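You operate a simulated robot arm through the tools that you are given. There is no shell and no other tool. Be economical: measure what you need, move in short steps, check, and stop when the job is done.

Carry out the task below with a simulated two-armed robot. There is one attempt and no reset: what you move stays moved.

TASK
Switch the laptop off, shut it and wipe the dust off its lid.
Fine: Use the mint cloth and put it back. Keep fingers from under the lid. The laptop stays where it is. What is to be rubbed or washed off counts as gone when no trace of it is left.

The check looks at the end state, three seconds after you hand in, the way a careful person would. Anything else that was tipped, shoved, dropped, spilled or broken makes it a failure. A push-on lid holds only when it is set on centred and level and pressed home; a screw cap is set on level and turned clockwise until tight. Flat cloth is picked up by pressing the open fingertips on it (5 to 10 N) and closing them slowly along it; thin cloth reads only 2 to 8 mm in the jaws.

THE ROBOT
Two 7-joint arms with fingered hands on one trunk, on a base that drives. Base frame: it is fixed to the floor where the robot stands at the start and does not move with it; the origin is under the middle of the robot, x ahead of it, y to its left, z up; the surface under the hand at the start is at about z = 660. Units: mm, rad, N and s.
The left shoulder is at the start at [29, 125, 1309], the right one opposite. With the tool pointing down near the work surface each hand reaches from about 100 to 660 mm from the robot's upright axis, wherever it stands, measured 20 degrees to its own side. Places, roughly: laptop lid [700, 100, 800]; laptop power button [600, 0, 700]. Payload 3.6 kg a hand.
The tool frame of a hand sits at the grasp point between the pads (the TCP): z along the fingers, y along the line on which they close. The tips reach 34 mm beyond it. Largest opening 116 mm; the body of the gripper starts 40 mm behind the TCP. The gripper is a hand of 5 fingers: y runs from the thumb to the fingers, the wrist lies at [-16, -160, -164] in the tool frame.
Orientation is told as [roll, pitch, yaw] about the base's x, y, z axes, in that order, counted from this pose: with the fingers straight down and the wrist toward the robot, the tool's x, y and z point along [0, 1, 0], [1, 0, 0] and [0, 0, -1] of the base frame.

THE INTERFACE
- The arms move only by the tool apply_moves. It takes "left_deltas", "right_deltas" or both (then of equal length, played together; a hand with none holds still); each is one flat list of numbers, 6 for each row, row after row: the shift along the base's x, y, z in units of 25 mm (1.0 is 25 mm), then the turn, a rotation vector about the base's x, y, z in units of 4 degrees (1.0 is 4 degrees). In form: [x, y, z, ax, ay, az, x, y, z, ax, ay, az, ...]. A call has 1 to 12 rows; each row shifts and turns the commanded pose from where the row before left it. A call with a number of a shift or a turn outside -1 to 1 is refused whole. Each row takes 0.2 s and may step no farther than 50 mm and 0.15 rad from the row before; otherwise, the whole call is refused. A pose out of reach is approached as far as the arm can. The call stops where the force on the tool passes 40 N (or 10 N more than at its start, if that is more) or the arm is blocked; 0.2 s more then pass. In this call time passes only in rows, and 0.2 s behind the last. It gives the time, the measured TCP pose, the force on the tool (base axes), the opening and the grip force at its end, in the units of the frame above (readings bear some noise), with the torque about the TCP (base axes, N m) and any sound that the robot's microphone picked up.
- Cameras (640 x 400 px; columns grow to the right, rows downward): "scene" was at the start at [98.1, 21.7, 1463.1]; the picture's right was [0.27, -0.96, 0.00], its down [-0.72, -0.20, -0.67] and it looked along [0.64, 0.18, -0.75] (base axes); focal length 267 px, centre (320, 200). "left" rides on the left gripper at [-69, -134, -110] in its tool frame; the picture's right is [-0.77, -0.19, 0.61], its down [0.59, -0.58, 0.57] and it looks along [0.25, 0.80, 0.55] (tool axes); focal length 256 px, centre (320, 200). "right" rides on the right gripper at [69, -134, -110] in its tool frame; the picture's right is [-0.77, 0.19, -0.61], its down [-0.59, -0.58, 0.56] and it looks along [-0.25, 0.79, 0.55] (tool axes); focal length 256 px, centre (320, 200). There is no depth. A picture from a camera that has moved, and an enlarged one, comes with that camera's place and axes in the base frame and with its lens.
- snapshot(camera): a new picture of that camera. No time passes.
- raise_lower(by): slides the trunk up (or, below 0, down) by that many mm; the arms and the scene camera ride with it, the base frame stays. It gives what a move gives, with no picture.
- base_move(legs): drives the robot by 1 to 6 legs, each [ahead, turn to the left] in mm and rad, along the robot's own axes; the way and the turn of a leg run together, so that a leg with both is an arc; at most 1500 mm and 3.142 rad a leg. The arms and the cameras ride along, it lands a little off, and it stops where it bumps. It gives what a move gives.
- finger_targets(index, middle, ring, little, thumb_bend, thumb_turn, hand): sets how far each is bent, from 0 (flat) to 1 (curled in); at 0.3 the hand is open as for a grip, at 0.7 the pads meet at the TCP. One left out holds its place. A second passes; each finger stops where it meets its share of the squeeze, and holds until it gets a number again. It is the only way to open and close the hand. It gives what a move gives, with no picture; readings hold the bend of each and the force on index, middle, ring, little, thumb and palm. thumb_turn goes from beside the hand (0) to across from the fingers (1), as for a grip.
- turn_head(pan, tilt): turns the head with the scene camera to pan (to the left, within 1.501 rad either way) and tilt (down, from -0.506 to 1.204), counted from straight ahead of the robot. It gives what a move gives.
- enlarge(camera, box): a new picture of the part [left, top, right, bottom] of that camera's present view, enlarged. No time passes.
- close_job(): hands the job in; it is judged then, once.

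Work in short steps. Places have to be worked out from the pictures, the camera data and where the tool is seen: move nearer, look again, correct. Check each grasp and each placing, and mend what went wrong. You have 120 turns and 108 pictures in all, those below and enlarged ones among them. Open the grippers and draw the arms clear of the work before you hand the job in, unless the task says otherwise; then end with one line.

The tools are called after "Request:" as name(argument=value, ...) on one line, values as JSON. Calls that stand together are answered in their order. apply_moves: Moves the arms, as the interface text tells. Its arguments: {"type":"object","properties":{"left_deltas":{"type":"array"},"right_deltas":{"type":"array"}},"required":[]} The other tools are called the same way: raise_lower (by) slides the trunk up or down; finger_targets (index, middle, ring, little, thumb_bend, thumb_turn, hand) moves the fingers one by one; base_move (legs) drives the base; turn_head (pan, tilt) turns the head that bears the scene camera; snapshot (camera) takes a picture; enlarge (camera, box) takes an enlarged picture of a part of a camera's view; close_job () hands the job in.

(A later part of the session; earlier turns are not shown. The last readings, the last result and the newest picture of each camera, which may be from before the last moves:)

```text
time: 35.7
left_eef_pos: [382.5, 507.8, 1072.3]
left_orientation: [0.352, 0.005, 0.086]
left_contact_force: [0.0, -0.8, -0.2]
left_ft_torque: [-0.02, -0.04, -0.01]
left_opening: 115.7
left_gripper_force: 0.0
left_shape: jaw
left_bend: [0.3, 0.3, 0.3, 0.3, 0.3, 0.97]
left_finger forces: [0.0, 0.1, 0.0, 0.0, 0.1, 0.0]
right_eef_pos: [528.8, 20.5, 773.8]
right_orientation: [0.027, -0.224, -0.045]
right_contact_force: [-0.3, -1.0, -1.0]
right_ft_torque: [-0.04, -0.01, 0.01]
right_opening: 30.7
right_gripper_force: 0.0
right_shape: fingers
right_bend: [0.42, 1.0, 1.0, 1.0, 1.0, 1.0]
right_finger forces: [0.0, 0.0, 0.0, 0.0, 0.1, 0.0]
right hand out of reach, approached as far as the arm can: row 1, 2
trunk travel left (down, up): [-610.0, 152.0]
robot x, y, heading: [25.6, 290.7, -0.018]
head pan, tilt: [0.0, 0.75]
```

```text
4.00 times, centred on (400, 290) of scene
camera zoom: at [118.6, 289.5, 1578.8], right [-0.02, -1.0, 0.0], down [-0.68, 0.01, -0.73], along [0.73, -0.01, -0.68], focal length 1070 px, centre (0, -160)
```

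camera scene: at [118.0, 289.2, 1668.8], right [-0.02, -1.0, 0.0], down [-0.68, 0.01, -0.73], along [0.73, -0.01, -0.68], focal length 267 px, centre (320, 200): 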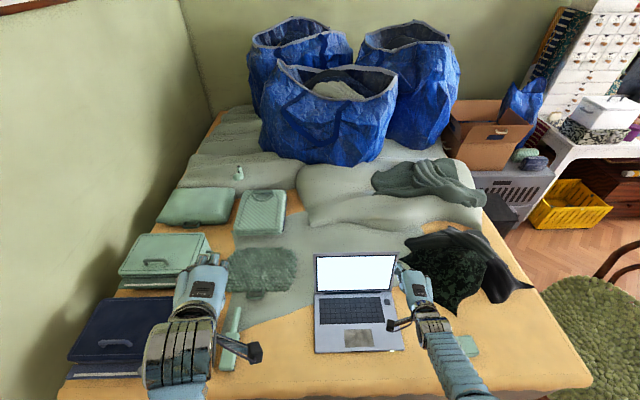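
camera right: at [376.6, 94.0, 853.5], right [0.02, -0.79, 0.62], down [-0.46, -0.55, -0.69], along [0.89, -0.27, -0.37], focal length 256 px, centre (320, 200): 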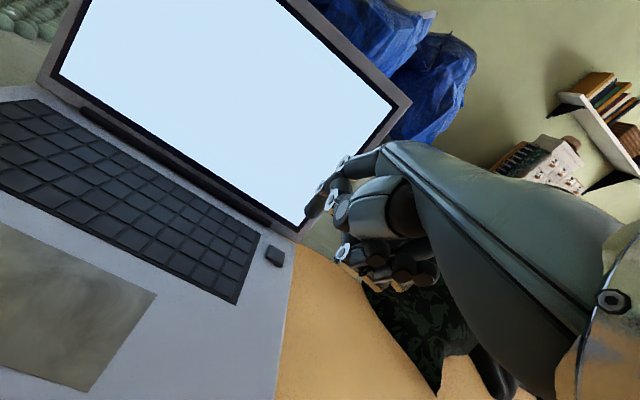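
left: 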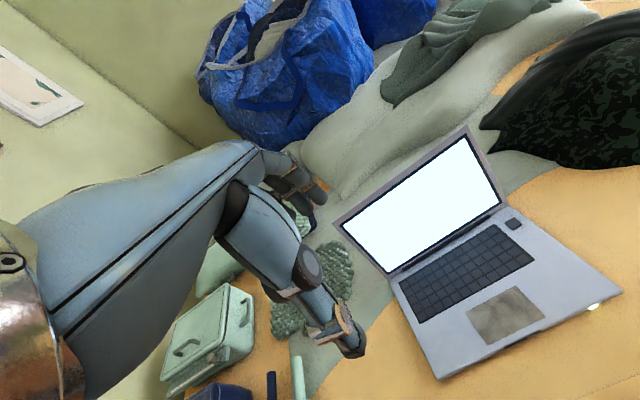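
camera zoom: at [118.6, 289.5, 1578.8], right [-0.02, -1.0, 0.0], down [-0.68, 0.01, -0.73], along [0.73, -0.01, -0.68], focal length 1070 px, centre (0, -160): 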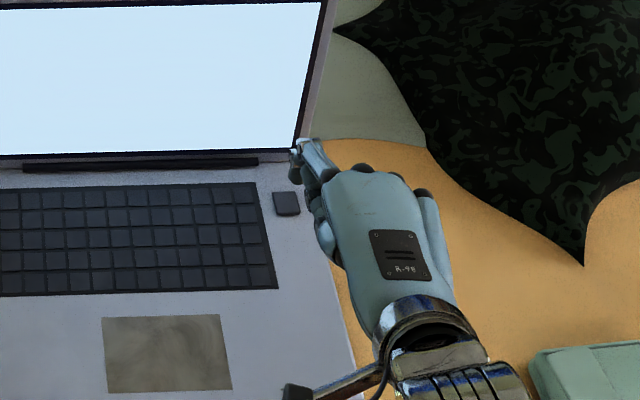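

Triangulated: index tip [581,32,750], button [600,22,675]. Lower trunk 50, then shift [+19,-10] above the button.

Request:
raise_lower(by=-50)

Request:
apply_moves(right_deltas=[0.4, -0.2, 0, 0, 0, 0, 0.38, -0.2, 0, 0, 0, 0])

Request:
enlarge(camera="right", box=[200, 140, 400, 300])

Request:
enlarge(camera="scene", box=[340, 240, 460, 340])

```text
time: 36.6
left_eef_pos: [384.3, 509.1, 1024.1]
left_orientation: [0.369, 0.002, 0.074]
left_contact_force: [-0.5, 0.5, 0.3]
left_ft_torque: [0.0, -0.03, -0.01]
left_opening: 116.0
left_gripper_force: 0.1
left_shape: jaw
left_bend: [0.3, 0.3, 0.3, 0.3, 0.3, 0.97]
left_finger forces: [0.1, 0.1, 0.0, 0.0, 0.0, 0.0]
right_eef_pos: [528.8, 20.3, 724.1]
right_orientation: [0.025, -0.223, -0.046]
right_contact_force: [0.2, 0.9, 1.0]
right_ft_torque: [0.01, 0.02, 0.0]
right_opening: 30.4
right_gripper_force: 0.0
right_shape: fingers
right_bend: [0.42, 1.0, 1.0, 1.0, 1.0, 1.0]
right_finger forces: [0.1, 0.0, 0.1, 0.0, 0.0, 0.0]
trunk travel left (down, up): [-560.0, 202.0]
robot x, y, heading: [23.6, 292.8, -0.018]
head pan, tilt: [0.0, 0.75]
```

```text
time: 37.2
left_eef_pos: [384.9, 509.5, 1022.5]
left_orientation: [0.367, 0.001, 0.075]
left_contact_force: [-0.2, 0.5, -0.5]
left_ft_torque: [-0.01, 0.0, -0.01]
left_opening: 116.0
left_gripper_force: 0.0
left_shape: jaw
left_bend: [0.3, 0.3, 0.3, 0.3, 0.3, 0.97]
left_finger forces: [0.0, 0.0, 0.1, 0.0, 0.0, 0.1]
right_eef_pos: [544.3, 10.4, 732.5]
right_orientation: [0.027, -0.224, -0.047]
right_contact_force: [-1.0, 0.2, 0.2]
right_ft_torque: [0.0, 0.02, 0.0]
right_opening: 30.4
right_gripper_force: 0.1
right_shape: fingers
right_bend: [0.42, 1.0, 1.0, 1.0, 1.0, 1.0]
right_finger forces: [0.0, 0.0, 0.0, 0.1, 0.0, 0.0]
right hand out of reach, approached as far as the arm can: row 1, 2
trunk travel left (down, up): [-560.0, 202.0]
robot x, y, heading: [20.0, 289.6, -0.018]
head pan, tilt: [0.0, 0.75]
```

```text
2.50 times, centred on (300, 220) of right
camera zoom: at [392.5, 83.9, 812.1], right [0.02, -0.79, 0.62], down [-0.46, -0.55, -0.69], along [0.89, -0.27, -0.37], focal length 640 px, centre (370, 150)
```

zoom: 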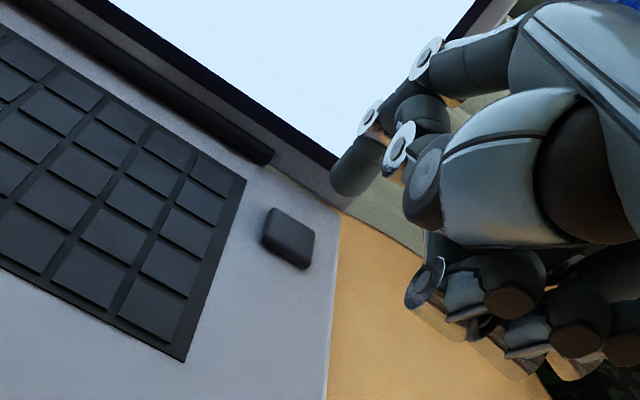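

```text
4.00 times, centred on (400, 290) of scene
camera zoom: at [122.3, 289.7, 1528.6], right [-0.02, -1.0, 0.0], down [-0.68, 0.01, -0.73], along [0.73, -0.01, -0.68], focal length 1070 px, centre (0, -160)
```

zoom: 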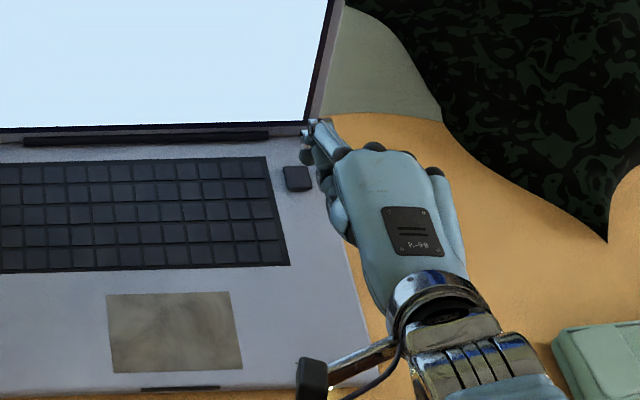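

Tip is now at about [597,20,713], directly above the button. Lower the trunk 25, then press with arm moves.

Request:
raise_lower(by=-25)

Request:
apply_moves(right_deltas=[0, 0, -0.2, 0, 0, 0, 0, 0, -0.2, 0, 0, 0])

Request:
enlarge(camera="right", box=[200, 140, 400, 300])

```text
time: 37.9
left_eef_pos: [383.2, 511.8, 998.9]
left_orientation: [0.376, 0.001, 0.071]
left_contact_force: [0.1, 0.0, -0.2]
left_ft_torque: [-0.01, -0.03, 0.0]
left_opening: 115.8
left_gripper_force: 0.0
left_shape: jaw
left_bend: [0.3, 0.3, 0.3, 0.3, 0.3, 0.97]
left_finger forces: [0.0, 0.1, 0.0, 0.1, 0.0, 0.1]
right_eef_pos: [544.3, 10.7, 706.6]
right_orientation: [0.027, -0.225, -0.047]
right_contact_force: [-0.6, 0.7, -0.3]
right_ft_torque: [0.01, -0.01, 0.0]
right_opening: 30.3
right_gripper_force: 0.1
right_shape: fingers
right_bend: [0.42, 1.0, 1.0, 1.0, 1.0, 1.0]
right_finger forces: [0.0, 0.0, 0.0, 0.0, 0.0, 0.1]
trunk travel left (down, up): [-535.0, 227.0]
robot x, y, heading: [22.7, 293.3, -0.017]
head pan, tilt: [0.0, 0.75]
```

```text
time: 38.5
left_eef_pos: [383.6, 511.2, 998.7]
left_orientation: [0.377, 0.002, 0.071]
left_contact_force: [0.7, 0.2, -0.5]
left_ft_torque: [0.03, 0.0, 0.0]
left_opening: 115.7
left_gripper_force: 0.0
left_shape: jaw
left_bend: [0.3, 0.3, 0.3, 0.3, 0.3, 0.97]
left_finger forces: [0.1, 0.0, 0.0, 0.0, 0.1, 0.1]
right_eef_pos: [541.9, 11.9, 703.5]
right_orientation: [0.025, -0.223, -0.046]
right_contact_force: [0.3, 0.1, 0.8]
right_ft_torque: [0.01, -0.05, 0.0]
right_opening: 30.6
right_gripper_force: 0.6
right_shape: fingers
right_bend: [0.42, 1.0, 1.0, 1.0, 1.0, 1.0]
right_finger forces: [0.6, 0.1, 0.0, 0.0, 0.0, 0.1]
right hand out of reach, approached as far as the arm can: row 1, 2
trunk travel left (down, up): [-535.0, 227.0]
robot x, y, heading: [20.8, 293.8, -0.015]
head pan, tilt: [0.0, 0.75]
```

```text
2.50 times, centred on (300, 220) of right
camera zoom: at [389.0, 85.5, 783.7], right [0.02, -0.79, 0.62], down [-0.46, -0.55, -0.69], along [0.89, -0.27, -0.37], focal length 640 px, centre (370, 150)
```

zoom: 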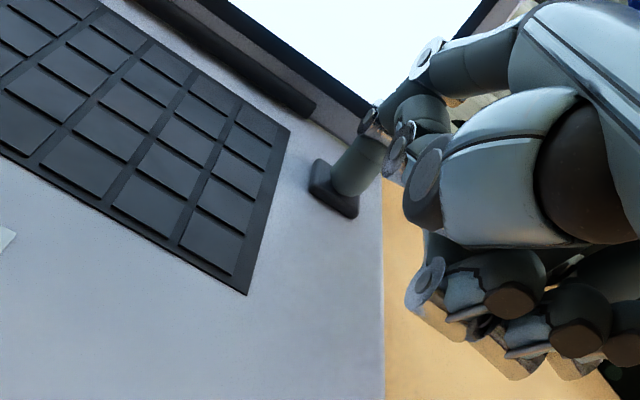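

The finger is on the button with 0.6 N. I press by lowering the trunk 6 mm.

Request:
raise_lower(by=-6)

Request:
snapshot(camera="right")

```text
time: 39.1
left_eef_pos: [383.2, 512.4, 991.8]
left_orientation: [0.383, 0.001, 0.067]
left_contact_force: [0.9, 0.1, 0.0]
left_ft_torque: [0.02, 0.01, 0.03]
left_opening: 116.0
left_gripper_force: 0.1
left_shape: jaw
left_bend: [0.3, 0.3, 0.3, 0.3, 0.3, 0.97]
left_finger forces: [0.0, 0.1, 0.0, 0.1, 0.0, 0.1]
right_eef_pos: [541.3, 11.9, 697.3]
right_orientation: [0.028, -0.226, -0.045]
right_contact_force: [-2.5, 0.3, 7.9]
right_ft_torque: [0.09, -0.42, 0.02]
right_opening: 29.9
right_gripper_force: 4.0
right_shape: fingers
right_bend: [0.42, 1.0, 1.0, 1.0, 1.0, 1.0]
right_finger forces: [7.8, 0.0, 0.0, 0.0, 0.0, 0.0]
trunk travel left (down, up): [-529.0, 233.0]
robot x, y, heading: [23.5, 289.5, -0.02]
head pan, tilt: [0.0, 0.75]
heard: click
```

```text
71 pictures are left
camera right: at [388.8, 85.3, 778.0], right [0.01, -0.79, 0.62], down [-0.46, -0.55, -0.7], along [0.89, -0.27, -0.37], focal length 256 px, centre (320, 200)
```

right: 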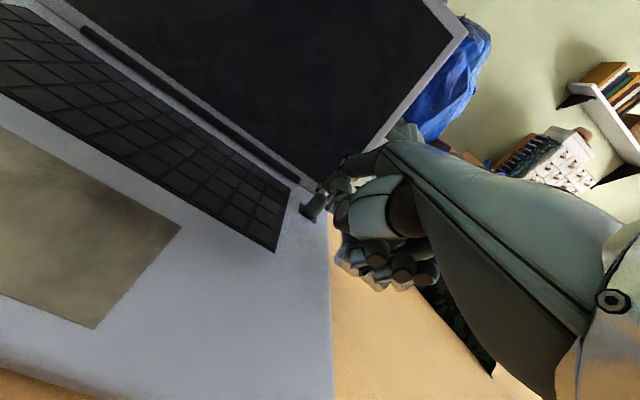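

Click heard and screen is dark. Now lift the hand up clear (also levelling its pitch), with y shifted toward +60.

Request:
apply_moves(right_deltas=[-0.3, 0, 1, 0, 0, 0, -0.2, 0, 1, 0, 0, 0, 0, 0, 1, 0, 0, 0, 0, 0.2, 1, 0, 0.4, 0, 0, 0.2, 1, 0, 0.4, 0, 0, 0.3, 1, 0, 0.4, 0, 0, 0.3, 1, 0, 0.4, 0, 0, 0.3, 1, 0, 0.4, 0, 0, 0.3, 1, 0, 0.4, 0, 0, 0.3, 1, 0, 0.4, 0, 0, 0.3, 1, 0, 0.4, 0])

Request:
finger_targets(hand="right", thumb_bend=0.3, thumb_turn=0, index=0.58, middle=0.58, ring=0.58, little=0.58)

Request:
snapshot(camera="scene")

Request:
snapshot(camera="right")

```text
time: 41.5
left_eef_pos: [383.4, 513.6, 991.7]
left_orientation: [0.383, 0.007, 0.07]
left_contact_force: [0.1, -0.1, 0.0]
left_ft_torque: [0.01, -0.02, -0.02]
left_opening: 115.9
left_gripper_force: 0.0
left_shape: jaw
left_bend: [0.3, 0.3, 0.3, 0.3, 0.3, 0.97]
left_finger forces: [0.0, 0.0, 0.0, 0.0, 0.0, 0.0]
right_eef_pos: [529.0, 66.3, 973.2]
right_orientation: [0.014, 0.001, -0.044]
right_contact_force: [0.1, -1.2, 0.1]
right_ft_torque: [0.01, 0.01, 0.01]
right_opening: 30.8
right_gripper_force: 0.2
right_shape: fingers
right_bend: [0.42, 1.0, 1.0, 1.0, 1.0, 1.0]
right_finger forces: [0.0, 0.1, 0.1, 0.1, 0.1, 0.1]
trunk travel left (down, up): [-529.0, 233.0]
robot x, y, heading: [24.0, 289.2, -0.017]
head pan, tilt: [0.0, 0.75]
```

```text
time: 42.5
left_eef_pos: [383.0, 513.0, 991.3]
left_orientation: [0.383, 0.005, 0.07]
left_contact_force: [0.0, 0.6, 0.2]
left_ft_torque: [0.01, 0.0, -0.04]
left_opening: 115.9
left_gripper_force: 0.0
left_shape: jaw
left_bend: [0.3, 0.3, 0.3, 0.3, 0.3, 0.97]
left_finger forces: [0.0, 0.0, 0.0, 0.0, 0.0, 0.1]
right_eef_pos: [527.7, 66.1, 972.6]
right_orientation: [0.016, 0.0, -0.044]
right_contact_force: [0.7, -1.0, 0.7]
right_ft_torque: [-0.01, -0.02, 0.0]
right_opening: 138.8
right_gripper_force: 0.1
right_shape: fingers
right_bend: [0.57, 0.57, 0.57, 0.57, 0.3, 0.0]
right_finger forces: [0.0, 0.0, 0.0, 0.0, 0.1, 0.1]
trunk travel left (down, up): [-529.0, 233.0]
robot x, y, heading: [22.8, 290.8, -0.02]
head pan, tilt: [0.0, 0.75]
```

```text
70 pictures are left
camera scene: at [125.2, 289.8, 1497.5], right [-0.02, -1.0, 0.0], down [-0.68, 0.01, -0.73], along [0.73, -0.01, -0.68], focal length 267 px, centre (320, 200)
```

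scene: 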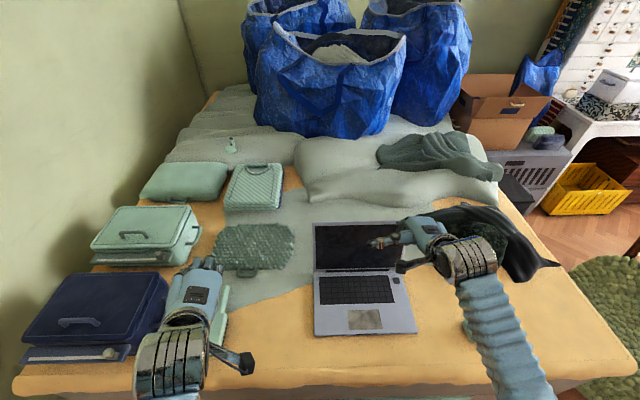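

```text
69 pictures are left
camera right: at [398.1, 138.9, 1084.0], right [0.15, -0.79, 0.6], down [-0.6, -0.55, -0.57], along [0.78, -0.27, -0.56], focal length 256 px, centre (320, 200)
```

right: 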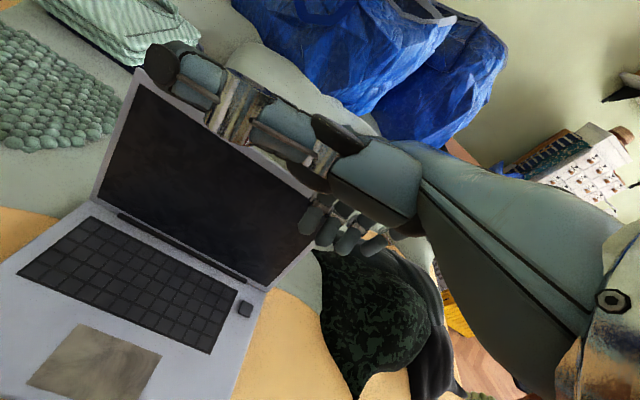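

LED looks off too. Lid top edge is at x≈675, z≈885. I move the fingers over and behind the lid, still above it.

Request:
apply_moves(right_deltas=[1, 0, 0, 0, 0, 0.1, 1, 0, 0, 0, 0, 0.1, 1, 0, 0, 0, 0, 0.1, 1, 0, 0, 0, 0, 0.1, 1, 0, 0, 0, 0, 0.1, 1, 0, 0, 0, 0, 0.1, 1, 0, 0, 0, 0, 0, 0.8, 0, 0, 0, 0, 0])

Request:
snapshot(camera="scene")

Request:
snapshot(camera="right")

```text
time: 44.3
left_eef_pos: [382.4, 513.1, 990.0]
left_orientation: [0.381, 0.007, 0.07]
left_contact_force: [0.8, 0.3, -0.4]
left_ft_torque: [0.0, 0.01, -0.03]
left_opening: 115.9
left_gripper_force: 0.0
left_shape: jaw
left_bend: [0.3, 0.3, 0.3, 0.3, 0.3, 0.97]
left_finger forces: [0.1, 0.0, 0.1, 0.0, 0.1, 0.1]
right_eef_pos: [724.2, 68.7, 972.6]
right_orientation: [0.015, 0.002, -0.001]
right_contact_force: [-0.3, -0.6, -0.1]
right_ft_torque: [-0.01, -0.01, -0.05]
right_opening: 139.2
right_gripper_force: 0.0
right_shape: fingers
right_bend: [0.57, 0.57, 0.57, 0.57, 0.3, 0.0]
right_finger forces: [0.0, 0.1, 0.1, 0.0, 0.1, 0.1]
trunk travel left (down, up): [-529.0, 233.0]
robot x, y, heading: [24.0, 290.4, -0.019]
head pan, tilt: [0.0, 0.75]
```

```text
68 pictures are left
camera scene: at [125.8, 290.0, 1497.4], right [-0.02, -1.0, 0.0], down [-0.68, 0.01, -0.73], along [0.73, -0.01, -0.68], focal length 267 px, centre (320, 200)
```

scene: 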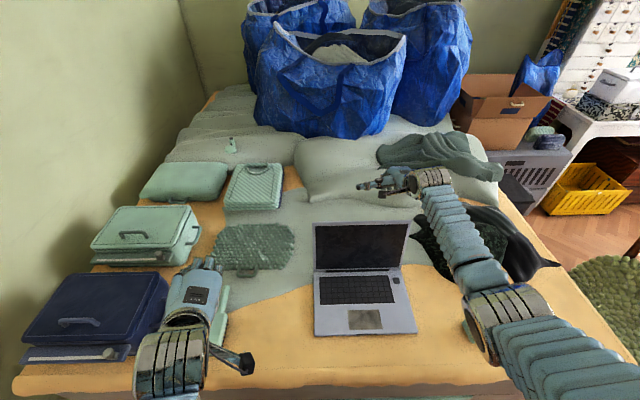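

```text
67 pictures are left
camera right: at [589.7, 136.1, 1084.0], right [0.19, -0.78, 0.6], down [-0.58, -0.58, -0.57], along [0.79, -0.24, -0.56], focal length 256 px, centre (320, 200)
```

right: 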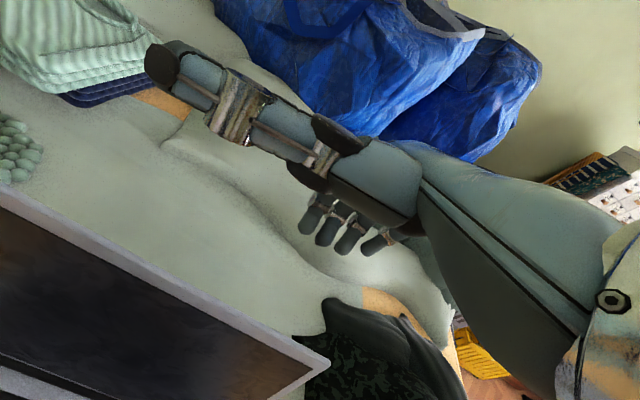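

Finger pads are ~50 mm behind the lid. I lower the hand 100 mm with y +35.

Request:
apply_moves(right_deltas=[0, 0.4, -1, 0, 0, 0, 0, 0.4, -1, 0, 0, 0, 0, 0.4, -1, 0, 0, 0, 0, 0.3, -1, 0, 0, 0])

Request:
snapshot(camera="right")

```text
time: 45.3
left_eef_pos: [381.9, 512.2, 990.9]
left_orientation: [0.382, 0.006, 0.07]
left_contact_force: [0.3, 0.6, 0.2]
left_ft_torque: [0.03, 0.03, 0.0]
left_opening: 115.8
left_gripper_force: 0.0
left_shape: jaw
left_bend: [0.3, 0.3, 0.3, 0.3, 0.3, 0.97]
left_finger forces: [0.0, 0.0, 0.1, 0.0, 0.0, 0.1]
right_eef_pos: [723.6, 104.1, 871.3]
right_orientation: [0.016, 0.0, -0.001]
right_contact_force: [0.4, 0.2, -0.1]
right_ft_torque: [-0.02, 0.0, 0.04]
right_opening: 139.3
right_gripper_force: 0.1
right_shape: fingers
right_bend: [0.57, 0.57, 0.57, 0.57, 0.3, 0.0]
right_finger forces: [0.0, 0.0, 0.0, 0.0, 0.0, 0.0]
trunk travel left (down, up): [-529.0, 233.0]
robot x, y, heading: [23.9, 293.3, -0.015]
head pan, tilt: [0.0, 0.75]
```

```text
66 pictures are left
camera right: at [590.2, 173.0, 983.9], right [0.19, -0.78, 0.6], down [-0.58, -0.58, -0.57], along [0.79, -0.24, -0.56], focal length 256 px, centre (320, 200)
```

right: 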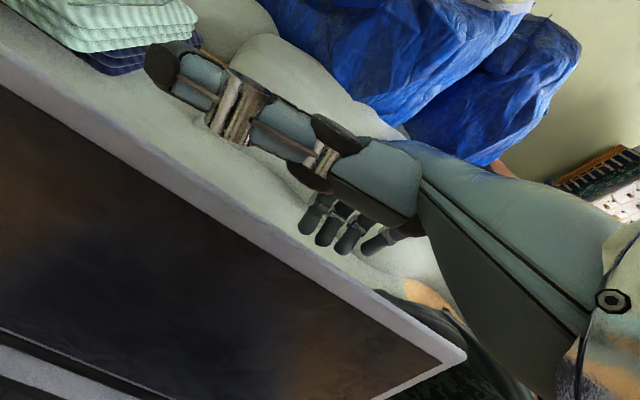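

Fingers are cleanly behind the lid. I pull slowly toward the robot.

Request:
apply_moves(right_deltas=[-0.8, 0, 0, 0, 0, 0, -0.8, 0, 0, 0, 0, 0, -0.8, 0, 0, 0, 0, 0, -0.8, 0, 0, 0, 0, 0, -0.8, 0, 0, 0, 0, 0])

Request:
snapshot(camera="right")

Request:
snapshot(camera="scene")

```text
time: 46.5
left_eef_pos: [380.7, 512.5, 990.1]
left_orientation: [0.381, 0.008, 0.071]
left_contact_force: [-0.2, -0.4, 0.7]
left_ft_torque: [-0.02, 0.02, -0.01]
left_opening: 115.8
left_gripper_force: 0.0
left_shape: jaw
left_bend: [0.3, 0.3, 0.3, 0.3, 0.3, 0.97]
left_finger forces: [0.0, 0.0, 0.2, 0.1, 0.0, 0.0]
right_eef_pos: [621.3, 104.5, 874.2]
right_orientation: [0.016, 0.0, -0.002]
right_contact_force: [1.2, 0.0, 1.2]
right_ft_torque: [-0.02, -0.04, 0.01]
right_opening: 139.1
right_gripper_force: 0.8
right_shape: fingers
right_bend: [0.57, 0.57, 0.57, 0.57, 0.3, 0.0]
right_finger forces: [0.6, 0.6, 0.2, 0.0, 0.1, 0.0]
trunk travel left (down, up): [-529.0, 233.0]
robot x, y, heading: [23.9, 293.1, -0.016]
head pan, tilt: [0.0, 0.75]
```

```text
65 pictures are left
camera right: at [488.5, 171.9, 986.2], right [0.19, -0.78, 0.6], down [-0.58, -0.58, -0.57], along [0.79, -0.24, -0.56], focal length 256 px, centre (320, 200)
```

right: 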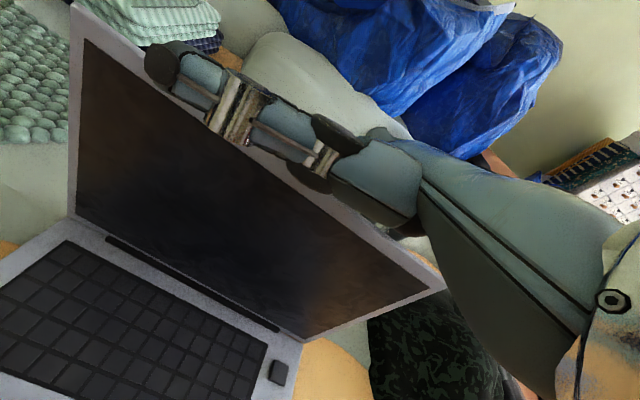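

```text
64 pictures are left
camera scene: at [124.9, 289.8, 1497.5], right [-0.02, -1.0, 0.0], down [-0.68, 0.01, -0.73], along [0.73, -0.01, -0.68], focal length 267 px, centre (320, 200)
```

scene: 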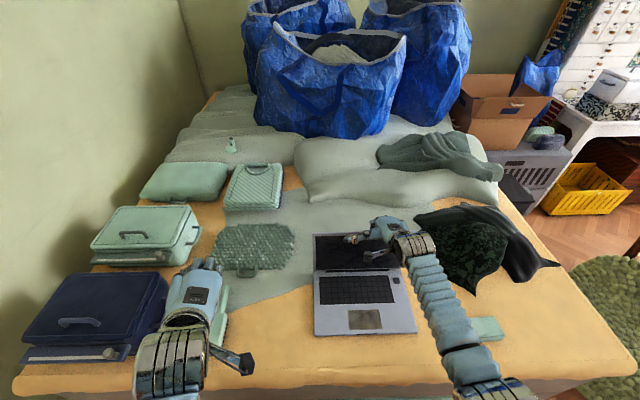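

Lid moves easily, laptop unmoved. I continue pulling 100 mm.

Request:
apply_moves(right_deltas=[-0.8, 0, 0, 0, 0, 0, -0.8, 0, 0, 0, 0, 0, -0.8, 0, 0, 0, 0, 0, -0.8, 0, 0, 0, 0, 0, -0.8, 0, 0, 0, 0, 0])

Request:
snapshot(camera="right")

Request:
snapshot(camera="scene")

```text
time: 47.7
left_eef_pos: [381.1, 512.3, 990.6]
left_orientation: [0.382, 0.007, 0.07]
left_contact_force: [-0.6, -0.9, -0.3]
left_ft_torque: [0.02, -0.01, 0.01]
left_opening: 116.0
left_gripper_force: 0.0
left_shape: jaw
left_bend: [0.3, 0.3, 0.3, 0.3, 0.3, 0.97]
left_finger forces: [0.0, 0.0, 0.0, 0.1, 0.1, 0.0]
right_eef_pos: [520.7, 104.7, 873.9]
right_orientation: [0.016, 0.0, -0.002]
right_contact_force: [-0.2, 0.5, -0.3]
right_ft_torque: [0.04, -0.03, 0.0]
right_opening: 139.0
right_gripper_force: 0.0
right_shape: fingers
right_bend: [0.57, 0.57, 0.57, 0.57, 0.3, 0.0]
right_finger forces: [0.3, 0.1, 0.0, 0.0, 0.0, 0.0]
trunk travel left (down, up): [-529.0, 233.0]
robot x, y, heading: [20.4, 290.7, -0.018]
head pan, tilt: [0.0, 0.75]
```

```text
63 pictures are left
camera right: at [387.9, 172.2, 984.5], right [0.18, -0.78, 0.6], down [-0.58, -0.58, -0.57], along [0.79, -0.24, -0.56], focal length 256 px, centre (320, 200)
```

right: 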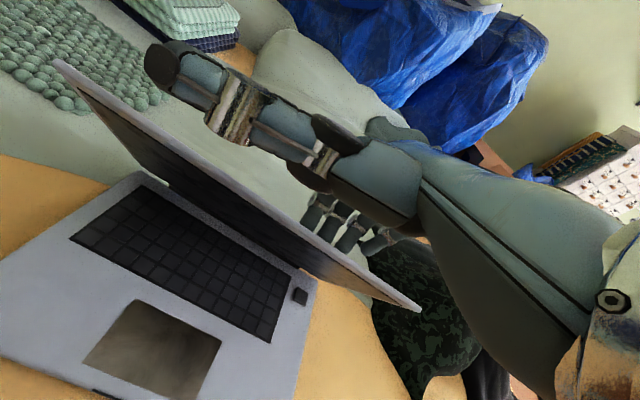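

```text
62 pictures are left
camera scene: at [124.7, 289.9, 1497.5], right [-0.02, -1.0, 0.0], down [-0.68, 0.01, -0.73], along [0.73, -0.01, -0.68], focal length 267 px, centre (320, 200)
```

scene: 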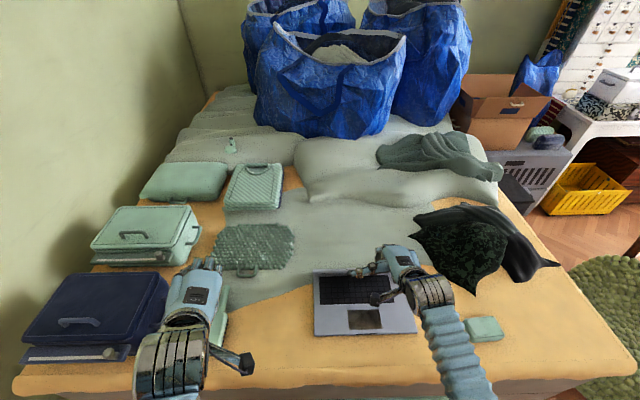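

Lid rests at ~60° with fingers outside. Now I push down on the lid's outer face with the fingertips.

Request:
apply_moves(right_deltas=[-0.4, 0, -0.8, 0, 0, 0, -0.4, 0, -0.8, 0, 0, 0, -0.2, 0, -0.8, 0, 0, 0, 0, 0, -0.8, 0, 0, 0])

Request:
snapshot(camera="right")

```text
time: 48.7
left_eef_pos: [382.0, 513.4, 990.5]
left_orientation: [0.382, 0.007, 0.069]
left_contact_force: [-0.5, 0.2, 0.5]
left_ft_torque: [-0.02, 0.0, -0.04]
left_opening: 115.7
left_gripper_force: 0.1
left_shape: jaw
left_bend: [0.3, 0.3, 0.3, 0.3, 0.3, 0.97]
left_finger forces: [0.1, 0.0, 0.0, 0.1, 0.1, 0.0]
right_eef_pos: [498.1, 106.0, 790.8]
right_orientation: [0.014, 0.0, -0.002]
right_contact_force: [0.1, 0.0, -0.7]
right_ft_torque: [-0.02, 0.03, 0.0]
right_opening: 139.1
right_gripper_force: 0.0
right_shape: fingers
right_bend: [0.57, 0.57, 0.57, 0.57, 0.3, 0.0]
right_finger forces: [0.1, 0.1, 0.0, 0.1, 0.1, 0.0]
trunk travel left (down, up): [-529.0, 233.0]
robot x, y, heading: [23.5, 290.5, -0.02]
head pan, tilt: [0.0, 0.75]
```

```text
61 pictures are left
camera right: at [364.7, 173.2, 902.4], right [0.18, -0.78, 0.6], down [-0.58, -0.58, -0.57], along [0.79, -0.24, -0.56], focal length 256 px, centre (320, 200)
```

right: 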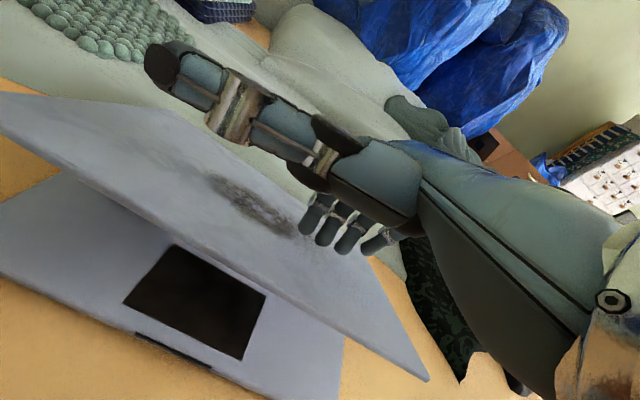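

Works well; the dust smudge is visible on the lid. I continue pressing down.

Request:
apply_moves(right_deltas=[0, 0, -0.6, 0, 0, 0, 0, 0, -0.6, 0, 0, 0, 0, 0, -0.5, 0, 0, 0, 0, 0, -0.4, 0, 0, 0])

Request:
snapshot(camera="right")

```text
time: 49.7
left_eef_pos: [382.2, 513.4, 990.0]
left_orientation: [0.383, 0.009, 0.07]
left_contact_force: [0.4, 0.1, 0.9]
left_ft_torque: [0.02, 0.01, 0.03]
left_opening: 115.8
left_gripper_force: 0.0
left_shape: jaw
left_bend: [0.3, 0.3, 0.3, 0.3, 0.3, 0.97]
left_finger forces: [0.0, 0.0, 0.0, 0.0, 0.0, 0.1]
right_eef_pos: [498.2, 105.4, 737.7]
right_orientation: [0.016, 0.0, -0.002]
right_contact_force: [-0.5, 0.6, -0.4]
right_ft_torque: [0.03, 0.07, 0.02]
right_opening: 139.2
right_gripper_force: 0.0
right_shape: fingers
right_bend: [0.57, 0.57, 0.57, 0.57, 0.3, 0.0]
right_finger forces: [0.0, 0.0, 0.0, 0.0, 0.0, 0.0]
trunk travel left (down, up): [-529.0, 233.0]
robot x, y, heading: [25.1, 290.2, -0.016]
head pan, tilt: [0.0, 0.75]
```

```text
60 pictures are left
camera right: at [365.4, 172.4, 850.3], right [0.18, -0.78, 0.6], down [-0.58, -0.58, -0.57], along [0.79, -0.24, -0.56], focal length 256 px, centre (320, 200)
```

right: 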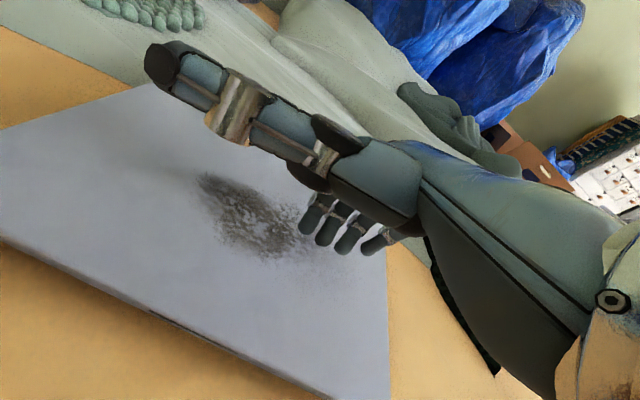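

The lid looks shut or nearly so; I press on until I feel contact.

Request:
apply_moves(right_deltas=[0, 0, -0.3, 0, 0, 0, 0, 0, -0.3, 0, 0, 0, 0, 0, -0.2, 0, 0, 0])

```text
time: 50.5
left_eef_pos: [380.1, 512.7, 990.8]
left_orientation: [0.382, 0.007, 0.071]
left_contact_force: [-0.7, -0.2, -0.7]
left_ft_torque: [0.02, 0.01, 0.0]
left_opening: 115.9
left_gripper_force: 0.0
left_shape: jaw
left_bend: [0.3, 0.3, 0.3, 0.3, 0.3, 0.97]
left_finger forces: [0.0, 0.0, 0.0, 0.0, 0.0, 0.0]
right_eef_pos: [499.2, 105.1, 721.9]
right_orientation: [0.015, -0.009, -0.001]
right_contact_force: [-1.4, -0.8, 18.2]
right_ft_torque: [0.06, -0.36, -0.04]
right_opening: 137.2
right_gripper_force: 9.5
right_shape: fingers
right_bend: [0.57, 0.57, 0.57, 0.57, 0.3, 0.0]
right_finger forces: [13.6, 4.8, 0.0, 0.0, 0.0, 0.1]
trunk travel left (down, up): [-529.0, 233.0]
robot x, y, heading: [22.7, 290.6, -0.023]
head pan, tilt: [0.0, 0.75]
```

18 N of resistance: lid is shut. I lift the right hand and look.

Request:
apply_moves(right_deltas=[0, 0, 1, 0, 0, 0, 0, 0, 1, 0, 0, 0, 0, -0.5, 1, 0, 0, 0, 0, -0.5, 1, 0, 0, 0, 0, -0.5, 1, 0, 0, 0, 0, -0.5, 1, 0, 0, 0, 0, -1, 1, 0, 0, 0, 0, -1, 1, 0, 0, 0, 0, -1, 1, 0, 0, 0])

Request:
enlarge(camera="scene", box=[280, 240, 450, 350])

Request:
enlarge(camera="scene", box=[120, 140, 320, 290])

```text
time: 52.5
left_eef_pos: [382.9, 512.9, 990.5]
left_orientation: [0.384, 0.009, 0.071]
left_contact_force: [0.7, 1.5, -0.4]
left_ft_torque: [0.02, -0.02, 0.0]
left_opening: 116.0
left_gripper_force: 0.1
left_shape: jaw
left_bend: [0.3, 0.3, 0.3, 0.3, 0.3, 0.97]
left_finger forces: [0.0, 0.0, 0.1, 0.0, 0.0, 0.0]
right_eef_pos: [496.5, -21.1, 943.0]
right_orientation: [0.018, 0.001, -0.002]
right_contact_force: [0.5, -0.2, -0.1]
right_ft_torque: [-0.02, 0.0, 0.0]
right_opening: 139.1
right_gripper_force: 0.0
right_shape: fingers
right_bend: [0.57, 0.57, 0.57, 0.57, 0.3, 0.0]
right_finger forces: [0.1, 0.0, 0.1, 0.0, 0.0, 0.0]
trunk travel left (down, up): [-529.0, 233.0]
robot x, y, heading: [25.0, 294.4, -0.018]
head pan, tilt: [0.0, 0.75]
```

```text
3.64 times, centred on (365, 295) of scene
camera zoom: at [125.1, 288.9, 1497.5], right [-0.02, -1.0, 0.0], down [-0.68, 0.01, -0.73], along [0.73, -0.01, -0.68], focal length 972 px, centre (156, -146)
```

zoom: 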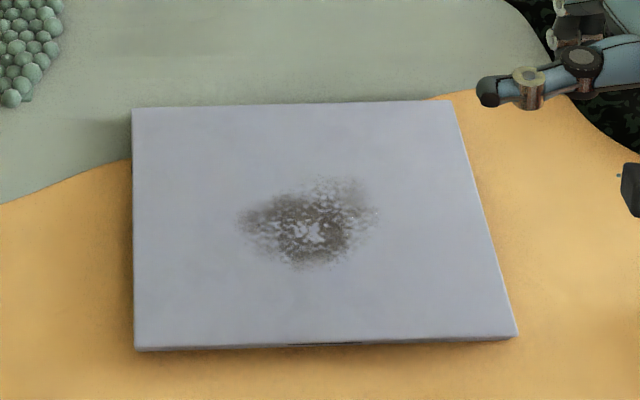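

```text
2.67 times, centred on (220, 215) of scene
camera zoom: at [125.1, 288.9, 1497.5], right [-0.02, -1.0, 0.0], down [-0.68, 0.01, -0.73], along [0.73, -0.01, -0.68], focal length 713 px, centre (587, 160)
```

zoom: 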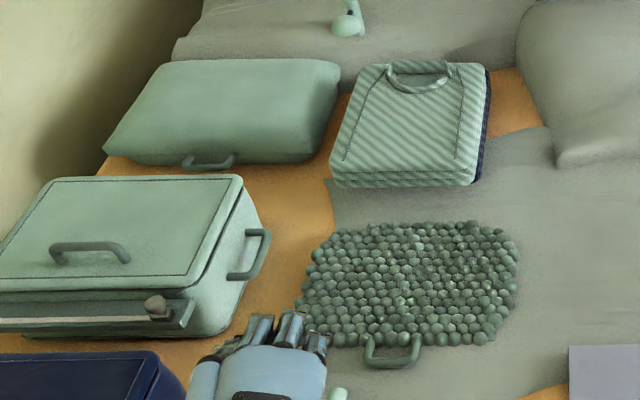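

Laptop is off and shut; dust patch is centred about [522,150] on the lid. The cloth's front edge is at x≈950, y 450–680, so I need to get nearer. I look down at the table's front edge for clearance.

Request:
turn_head(pan=0, tilt=1.2)

Request:
snapshot(camera="scene")

```text
time: 53.4
left_eef_pos: [381.2, 512.3, 990.0]
left_orientation: [0.382, 0.009, 0.069]
left_contact_force: [-0.4, -1.3, -0.9]
left_ft_torque: [-0.03, -0.03, -0.01]
left_opening: 115.8
left_gripper_force: 0.1
left_shape: jaw
left_bend: [0.3, 0.3, 0.3, 0.3, 0.3, 0.97]
left_finger forces: [0.0, 0.0, 0.0, 0.0, 0.1, 0.0]
right_eef_pos: [497.2, -20.1, 942.9]
right_orientation: [0.015, 0.0, -0.002]
right_contact_force: [-0.6, 0.1, 0.4]
right_ft_torque: [0.01, 0.0, 0.0]
right_opening: 139.1
right_gripper_force: 0.1
right_shape: fingers
right_bend: [0.57, 0.57, 0.57, 0.57, 0.3, 0.0]
right_finger forces: [0.0, 0.0, 0.0, 0.0, 0.1, 0.0]
trunk travel left (down, up): [-529.0, 233.0]
robot x, y, heading: [22.9, 290.4, -0.018]
head pan, tilt: [0.0, 1.201]
```

```text
57 pictures are left
camera scene: at [98.3, 290.2, 1465.8], right [-0.02, -1.0, 0.0], down [-0.93, 0.02, -0.36], along [0.36, -0.01, -0.93], focal length 267 px, centre (320, 200)
```

scene: 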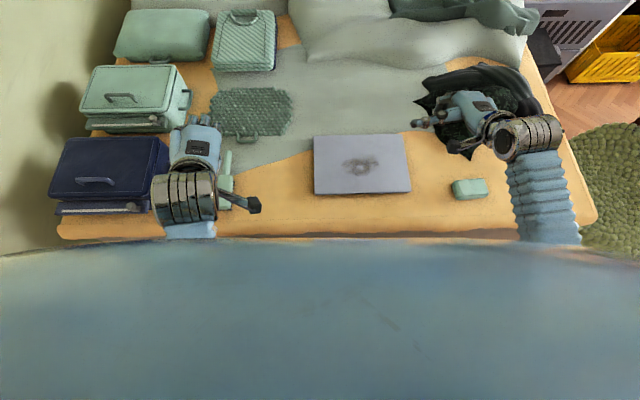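

Table edge is at x≈278. I shift the robot left another ~110 mm and creep forward to see how close it can stand.

Request:
base_move(legs=[[0, -0.45], [-260, 0], [0, 0.467], [234, 0], [50, 0]])

```text
time: 59.7
left_eef_pos: [419.2, 629.2, 996.5]
left_orientation: [0.379, -0.007, 0.075]
left_contact_force: [-2.0, 1.0, -1.1]
left_ft_torque: [0.0, -0.16, -0.03]
left_opening: 115.8
left_gripper_force: 0.0
left_shape: jaw
left_bend: [0.3, 0.3, 0.3, 0.3, 0.3, 0.97]
left_finger forces: [0.0, 0.0, 0.1, 0.1, 0.1, 0.0]
right_eef_pos: [535.3, 96.2, 947.1]
right_orientation: [0.016, -0.008, 0.004]
right_contact_force: [-0.5, 0.4, 0.7]
right_ft_torque: [0.03, -0.05, 0.0]
right_opening: 139.2
right_gripper_force: 0.0
right_shape: fingers
right_bend: [0.57, 0.57, 0.57, 0.57, 0.3, 0.0]
right_finger forces: [0.0, 0.1, 0.0, 0.0, 0.0, 0.0]
trunk travel left (down, up): [-529.0, 233.0]
robot x, y, heading: [70.2, 408.4, -0.016]
head pan, tilt: [0.0, 1.201]
```

At x=70 with no bump reported. I creep forward another 50 mm.

Request:
base_move(legs=[[40, 0]])

Request:
turn_head(pan=0.1, tilt=0.7)

Request:
snapshot(camera="scene")

```text
time: 60.7
left_eef_pos: [449.8, 628.1, 993.8]
left_orientation: [0.384, -0.002, 0.072]
left_contact_force: [0.5, -0.5, -0.6]
left_ft_torque: [0.0, -0.04, 0.0]
left_opening: 115.7
left_gripper_force: 0.1
left_shape: jaw
left_bend: [0.3, 0.3, 0.3, 0.3, 0.3, 0.97]
left_finger forces: [0.0, 0.1, 0.1, 0.0, 0.0, 0.0]
right_eef_pos: [566.5, 95.8, 944.7]
right_orientation: [0.015, -0.006, 0.001]
right_contact_force: [-0.6, -0.1, 0.1]
right_ft_torque: [0.05, -0.04, -0.03]
right_opening: 139.0
right_gripper_force: 0.0
right_shape: fingers
right_bend: [0.57, 0.57, 0.57, 0.57, 0.3, 0.0]
right_finger forces: [0.0, 0.0, 0.1, 0.1, 0.0, 0.0]
trunk travel left (down, up): [-529.0, 233.0]
robot x, y, heading: [98.7, 405.8, -0.012]
head pan, tilt: [0.0, 1.201]
stopped in leg 1: the robot was blocked; the commanded pose is now the measured one
```

```text
time: 61.6
left_eef_pos: [452.1, 628.4, 993.6]
left_orientation: [0.385, 0.001, 0.071]
left_contact_force: [0.4, -0.2, -0.1]
left_ft_torque: [0.02, 0.0, 0.03]
left_opening: 115.8
left_gripper_force: 0.1
left_shape: jaw
left_bend: [0.3, 0.3, 0.3, 0.3, 0.3, 0.97]
left_finger forces: [0.0, 0.0, 0.0, 0.0, 0.0, 0.1]
right_eef_pos: [568.3, 96.7, 944.7]
right_orientation: [0.016, -0.004, 0.003]
right_contact_force: [0.1, -0.1, -0.4]
right_ft_torque: [0.01, 0.0, 0.0]
right_opening: 139.1
right_gripper_force: 0.1
right_shape: fingers
right_bend: [0.57, 0.57, 0.57, 0.57, 0.3, 0.0]
right_finger forces: [0.0, 0.1, 0.0, 0.0, 0.0, 0.1]
trunk travel left (down, up): [-529.0, 233.0]
robot x, y, heading: [94.4, 405.7, -0.016]
head pan, tilt: [0.099, 0.7]
```

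```text
56 pictures are left
camera scene: at [199.5, 413.0, 1501.6], right [0.08, -1.0, 0.0], down [-0.64, -0.05, -0.76], along [0.76, 0.06, -0.64], focal length 267 px, centre (320, 200)
```

scene: 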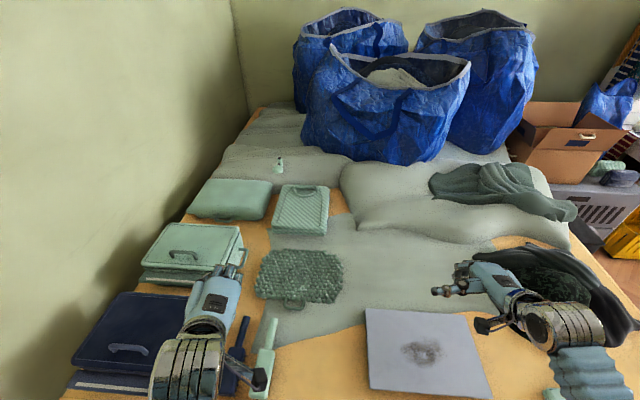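

The robot stops at x≈96 (touching the table). Enlarge the cloth from here.

Request:
enlarge(camera="scene", box=[240, 170, 360, 260])

```text
4.44 times, centred on (300, 215) of scene
camera zoom: at [199.5, 413.0, 1501.6], right [0.08, -1.0, 0.0], down [-0.64, -0.05, -0.76], along [0.76, 0.06, -0.64], focal length 1188 px, centre (409, 133)
```

zoom: 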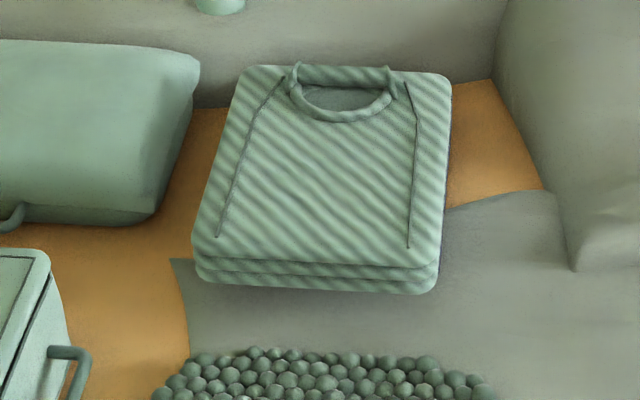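

Better triangulation: the cloth's front top edge is at x≈890, z≈770, mint part ~45 mm thick. To gain reach I back off slightly and turn the base right 0.5 rad, bringing the left shoulder forward.

Request:
base_move(legs=[[-10, 0], [0, -0.5]])

Request:
apply_moves(left_deltas=[0.8, 0.5, 0.3, -0.7, 0, 0.8, 0.8, 0.5, 0.3, -0.7, 0, 0.8, 0.8, 0.5, 0.3, -0.7, 0, 0.8, 0.8, 0.5, 0.3, -0.7, 0, 0.8, 0.8, 0.5, 0.3, -0.7, 0, 0.8, 0.8, 0.5, 0.3, -0.7, 0, 0.8, 0.8, 0.5, 0.3, -0.7, 0, 0.8, 0.8, 0.5, 0.3, -0.6, 0, 0.6])

```text
time: 63.8
left_eef_pos: [505.0, 433.2, 993.9]
left_orientation: [0.383, -0.001, -0.425]
left_contact_force: [0.5, -0.5, 0.5]
left_ft_torque: [0.01, -0.01, -0.01]
left_opening: 116.1
left_gripper_force: 0.0
left_shape: jaw
left_bend: [0.3, 0.3, 0.3, 0.3, 0.3, 0.97]
left_finger forces: [0.1, 0.0, 0.1, 0.0, 0.1, 0.0]
right_eef_pos: [353.7, -91.3, 944.1]
right_orientation: [0.016, -0.003, -0.495]
right_contact_force: [-0.4, 0.2, -0.2]
right_ft_torque: [0.02, 0.01, 0.02]
right_opening: 139.4
right_gripper_force: 0.1
right_shape: fingers
right_bend: [0.57, 0.57, 0.57, 0.57, 0.3, 0.0]
right_finger forces: [0.0, 0.0, 0.0, 0.0, 0.0, 0.0]
trunk travel left (down, up): [-529.0, 233.0]
robot x, y, heading: [88.3, 408.5, -0.514]
head pan, tilt: [0.099, 0.7]
```

```text
time: 65.6
left_eef_pos: [665.3, 533.7, 1051.9]
left_orientation: [0.009, -0.073, 0.03]
left_contact_force: [0.4, -0.4, 0.2]
left_ft_torque: [-0.04, -0.04, 0.01]
left_opening: 115.9
left_gripper_force: 0.1
left_shape: jaw
left_bend: [0.3, 0.3, 0.3, 0.3, 0.3, 0.97]
left_finger forces: [0.1, 0.1, 0.0, 0.0, 0.1, 0.0]
right_eef_pos: [354.1, -91.1, 944.7]
right_orientation: [0.016, -0.003, -0.494]
right_contact_force: [-0.2, -1.1, -0.3]
right_ft_torque: [-0.02, -0.01, 0.0]
right_opening: 138.9
right_gripper_force: 0.0
right_shape: fingers
right_bend: [0.57, 0.57, 0.57, 0.57, 0.3, 0.0]
right_finger forces: [0.1, 0.1, 0.0, 0.1, 0.0, 0.1]
trunk travel left (down, up): [-529.0, 233.0]
robot x, y, heading: [88.0, 407.2, -0.508]
head pan, tilt: [0.099, 0.7]
```

Left arm extends fine. I move it further over the knobbly mat and, at once, lift the right hand so that lowering the trunk won't bring it to the table.

Request:
apply_moves(left_deltas=[1, 0.1, 0.3, 0, 0, 0, 1, 0.1, 0.3, 0, 0, 0, 1, 0.1, 0.3, 0, 0, 0, 1, 0.1, 0.3, 0, 0, 0, 1, 0.1, 0.3, 0, 0, 0, 0, 0.1, 0.3, 0, 0, 0, 0, 0, 0.3, 0, 0, 0, 0, 0, 0.3, 0, 0, 0, 0, 0, 0.3, 0, 0, 0], right_deltas=[0, 0, 1, 0, 0, 0, 0, 0, 1, 0, 0, 0, 0, 0, 1, 0, 0, 0, 0, 0, 1, 0, 0, 0, 0, 0, 1, 0, 0, 0, 0, 0, 1, 0, 0, 0, 0, 0, 1, 0, 0, 0, 0, 0, 1, 0, 0, 0, 0, 0, 1, 0, 0, 0])

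Request:
turn_head(pan=0.7, tilt=0.7)

Request:
snapshot(camera="scene")

Request:
snapshot(camera="left")

```text
time: 67.6
left_eef_pos: [789.8, 548.0, 1120.3]
left_orientation: [0.011, -0.075, 0.025]
left_contact_force: [-0.3, -0.5, 0.1]
left_ft_torque: [-0.01, -0.01, 0.02]
left_opening: 115.9
left_gripper_force: 0.0
left_shape: jaw
left_bend: [0.3, 0.3, 0.3, 0.3, 0.3, 0.97]
left_finger forces: [0.0, 0.1, 0.1, 0.0, 0.0, 0.0]
right_eef_pos: [355.0, -89.3, 1168.8]
right_orientation: [0.016, -0.002, -0.495]
right_contact_force: [-0.2, -0.1, 0.7]
right_ft_torque: [-0.02, 0.02, 0.0]
right_opening: 138.9
right_gripper_force: 0.0
right_shape: fingers
right_bend: [0.57, 0.57, 0.57, 0.57, 0.3, 0.0]
right_finger forces: [0.0, 0.1, 0.0, 0.0, 0.0, 0.1]
trunk travel left (down, up): [-529.0, 233.0]
robot x, y, heading: [87.8, 412.1, -0.508]
head pan, tilt: [0.099, 0.7]
```

```text
time: 68.6
left_eef_pos: [790.1, 547.6, 1119.9]
left_orientation: [0.012, -0.075, 0.029]
left_contact_force: [-0.3, 0.3, 0.3]
left_ft_torque: [-0.03, 0.0, -0.01]
left_opening: 115.7
left_gripper_force: 0.1
left_shape: jaw
left_bend: [0.3, 0.3, 0.3, 0.3, 0.3, 0.97]
left_finger forces: [0.0, 0.1, 0.0, 0.0, 0.0, 0.1]
right_eef_pos: [353.7, -89.4, 1167.8]
right_orientation: [0.015, -0.001, -0.495]
right_contact_force: [0.2, 0.1, 0.8]
right_ft_torque: [0.0, -0.02, 0.03]
right_opening: 138.9
right_gripper_force: 0.2
right_shape: fingers
right_bend: [0.57, 0.57, 0.57, 0.57, 0.3, 0.0]
right_finger forces: [0.0, 0.0, 0.0, 0.0, 0.1, 0.1]
trunk travel left (down, up): [-529.0, 233.0]
robot x, y, heading: [86.6, 407.7, -0.517]
head pan, tilt: [0.7, 0.7]
```

```text
54 pictures are left
camera scene: at [186.4, 413.0, 1501.7], right [0.19, -0.98, 0.0], down [-0.63, -0.12, -0.76], along [0.75, 0.14, -0.64], focal length 267 px, centre (320, 200)
```

scene: 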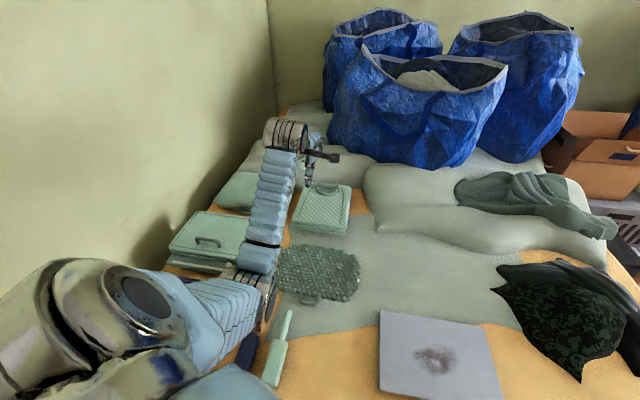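

```text
53 pictures are left
camera left: at [650.1, 473.9, 1220.5], right [-0.12, -0.77, -0.63], down [-0.55, 0.58, -0.6], along [0.83, 0.28, -0.49], focal length 256 px, centre (320, 200)
```

left: 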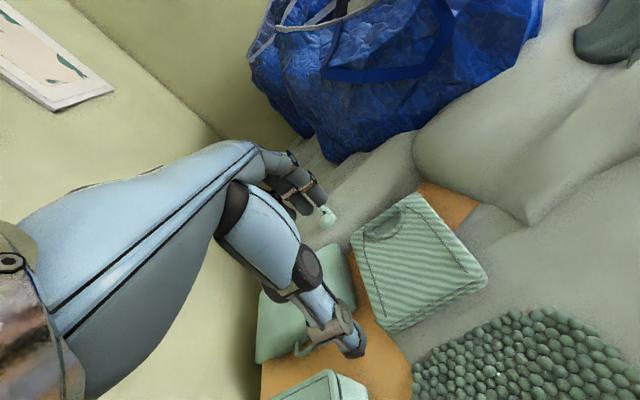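

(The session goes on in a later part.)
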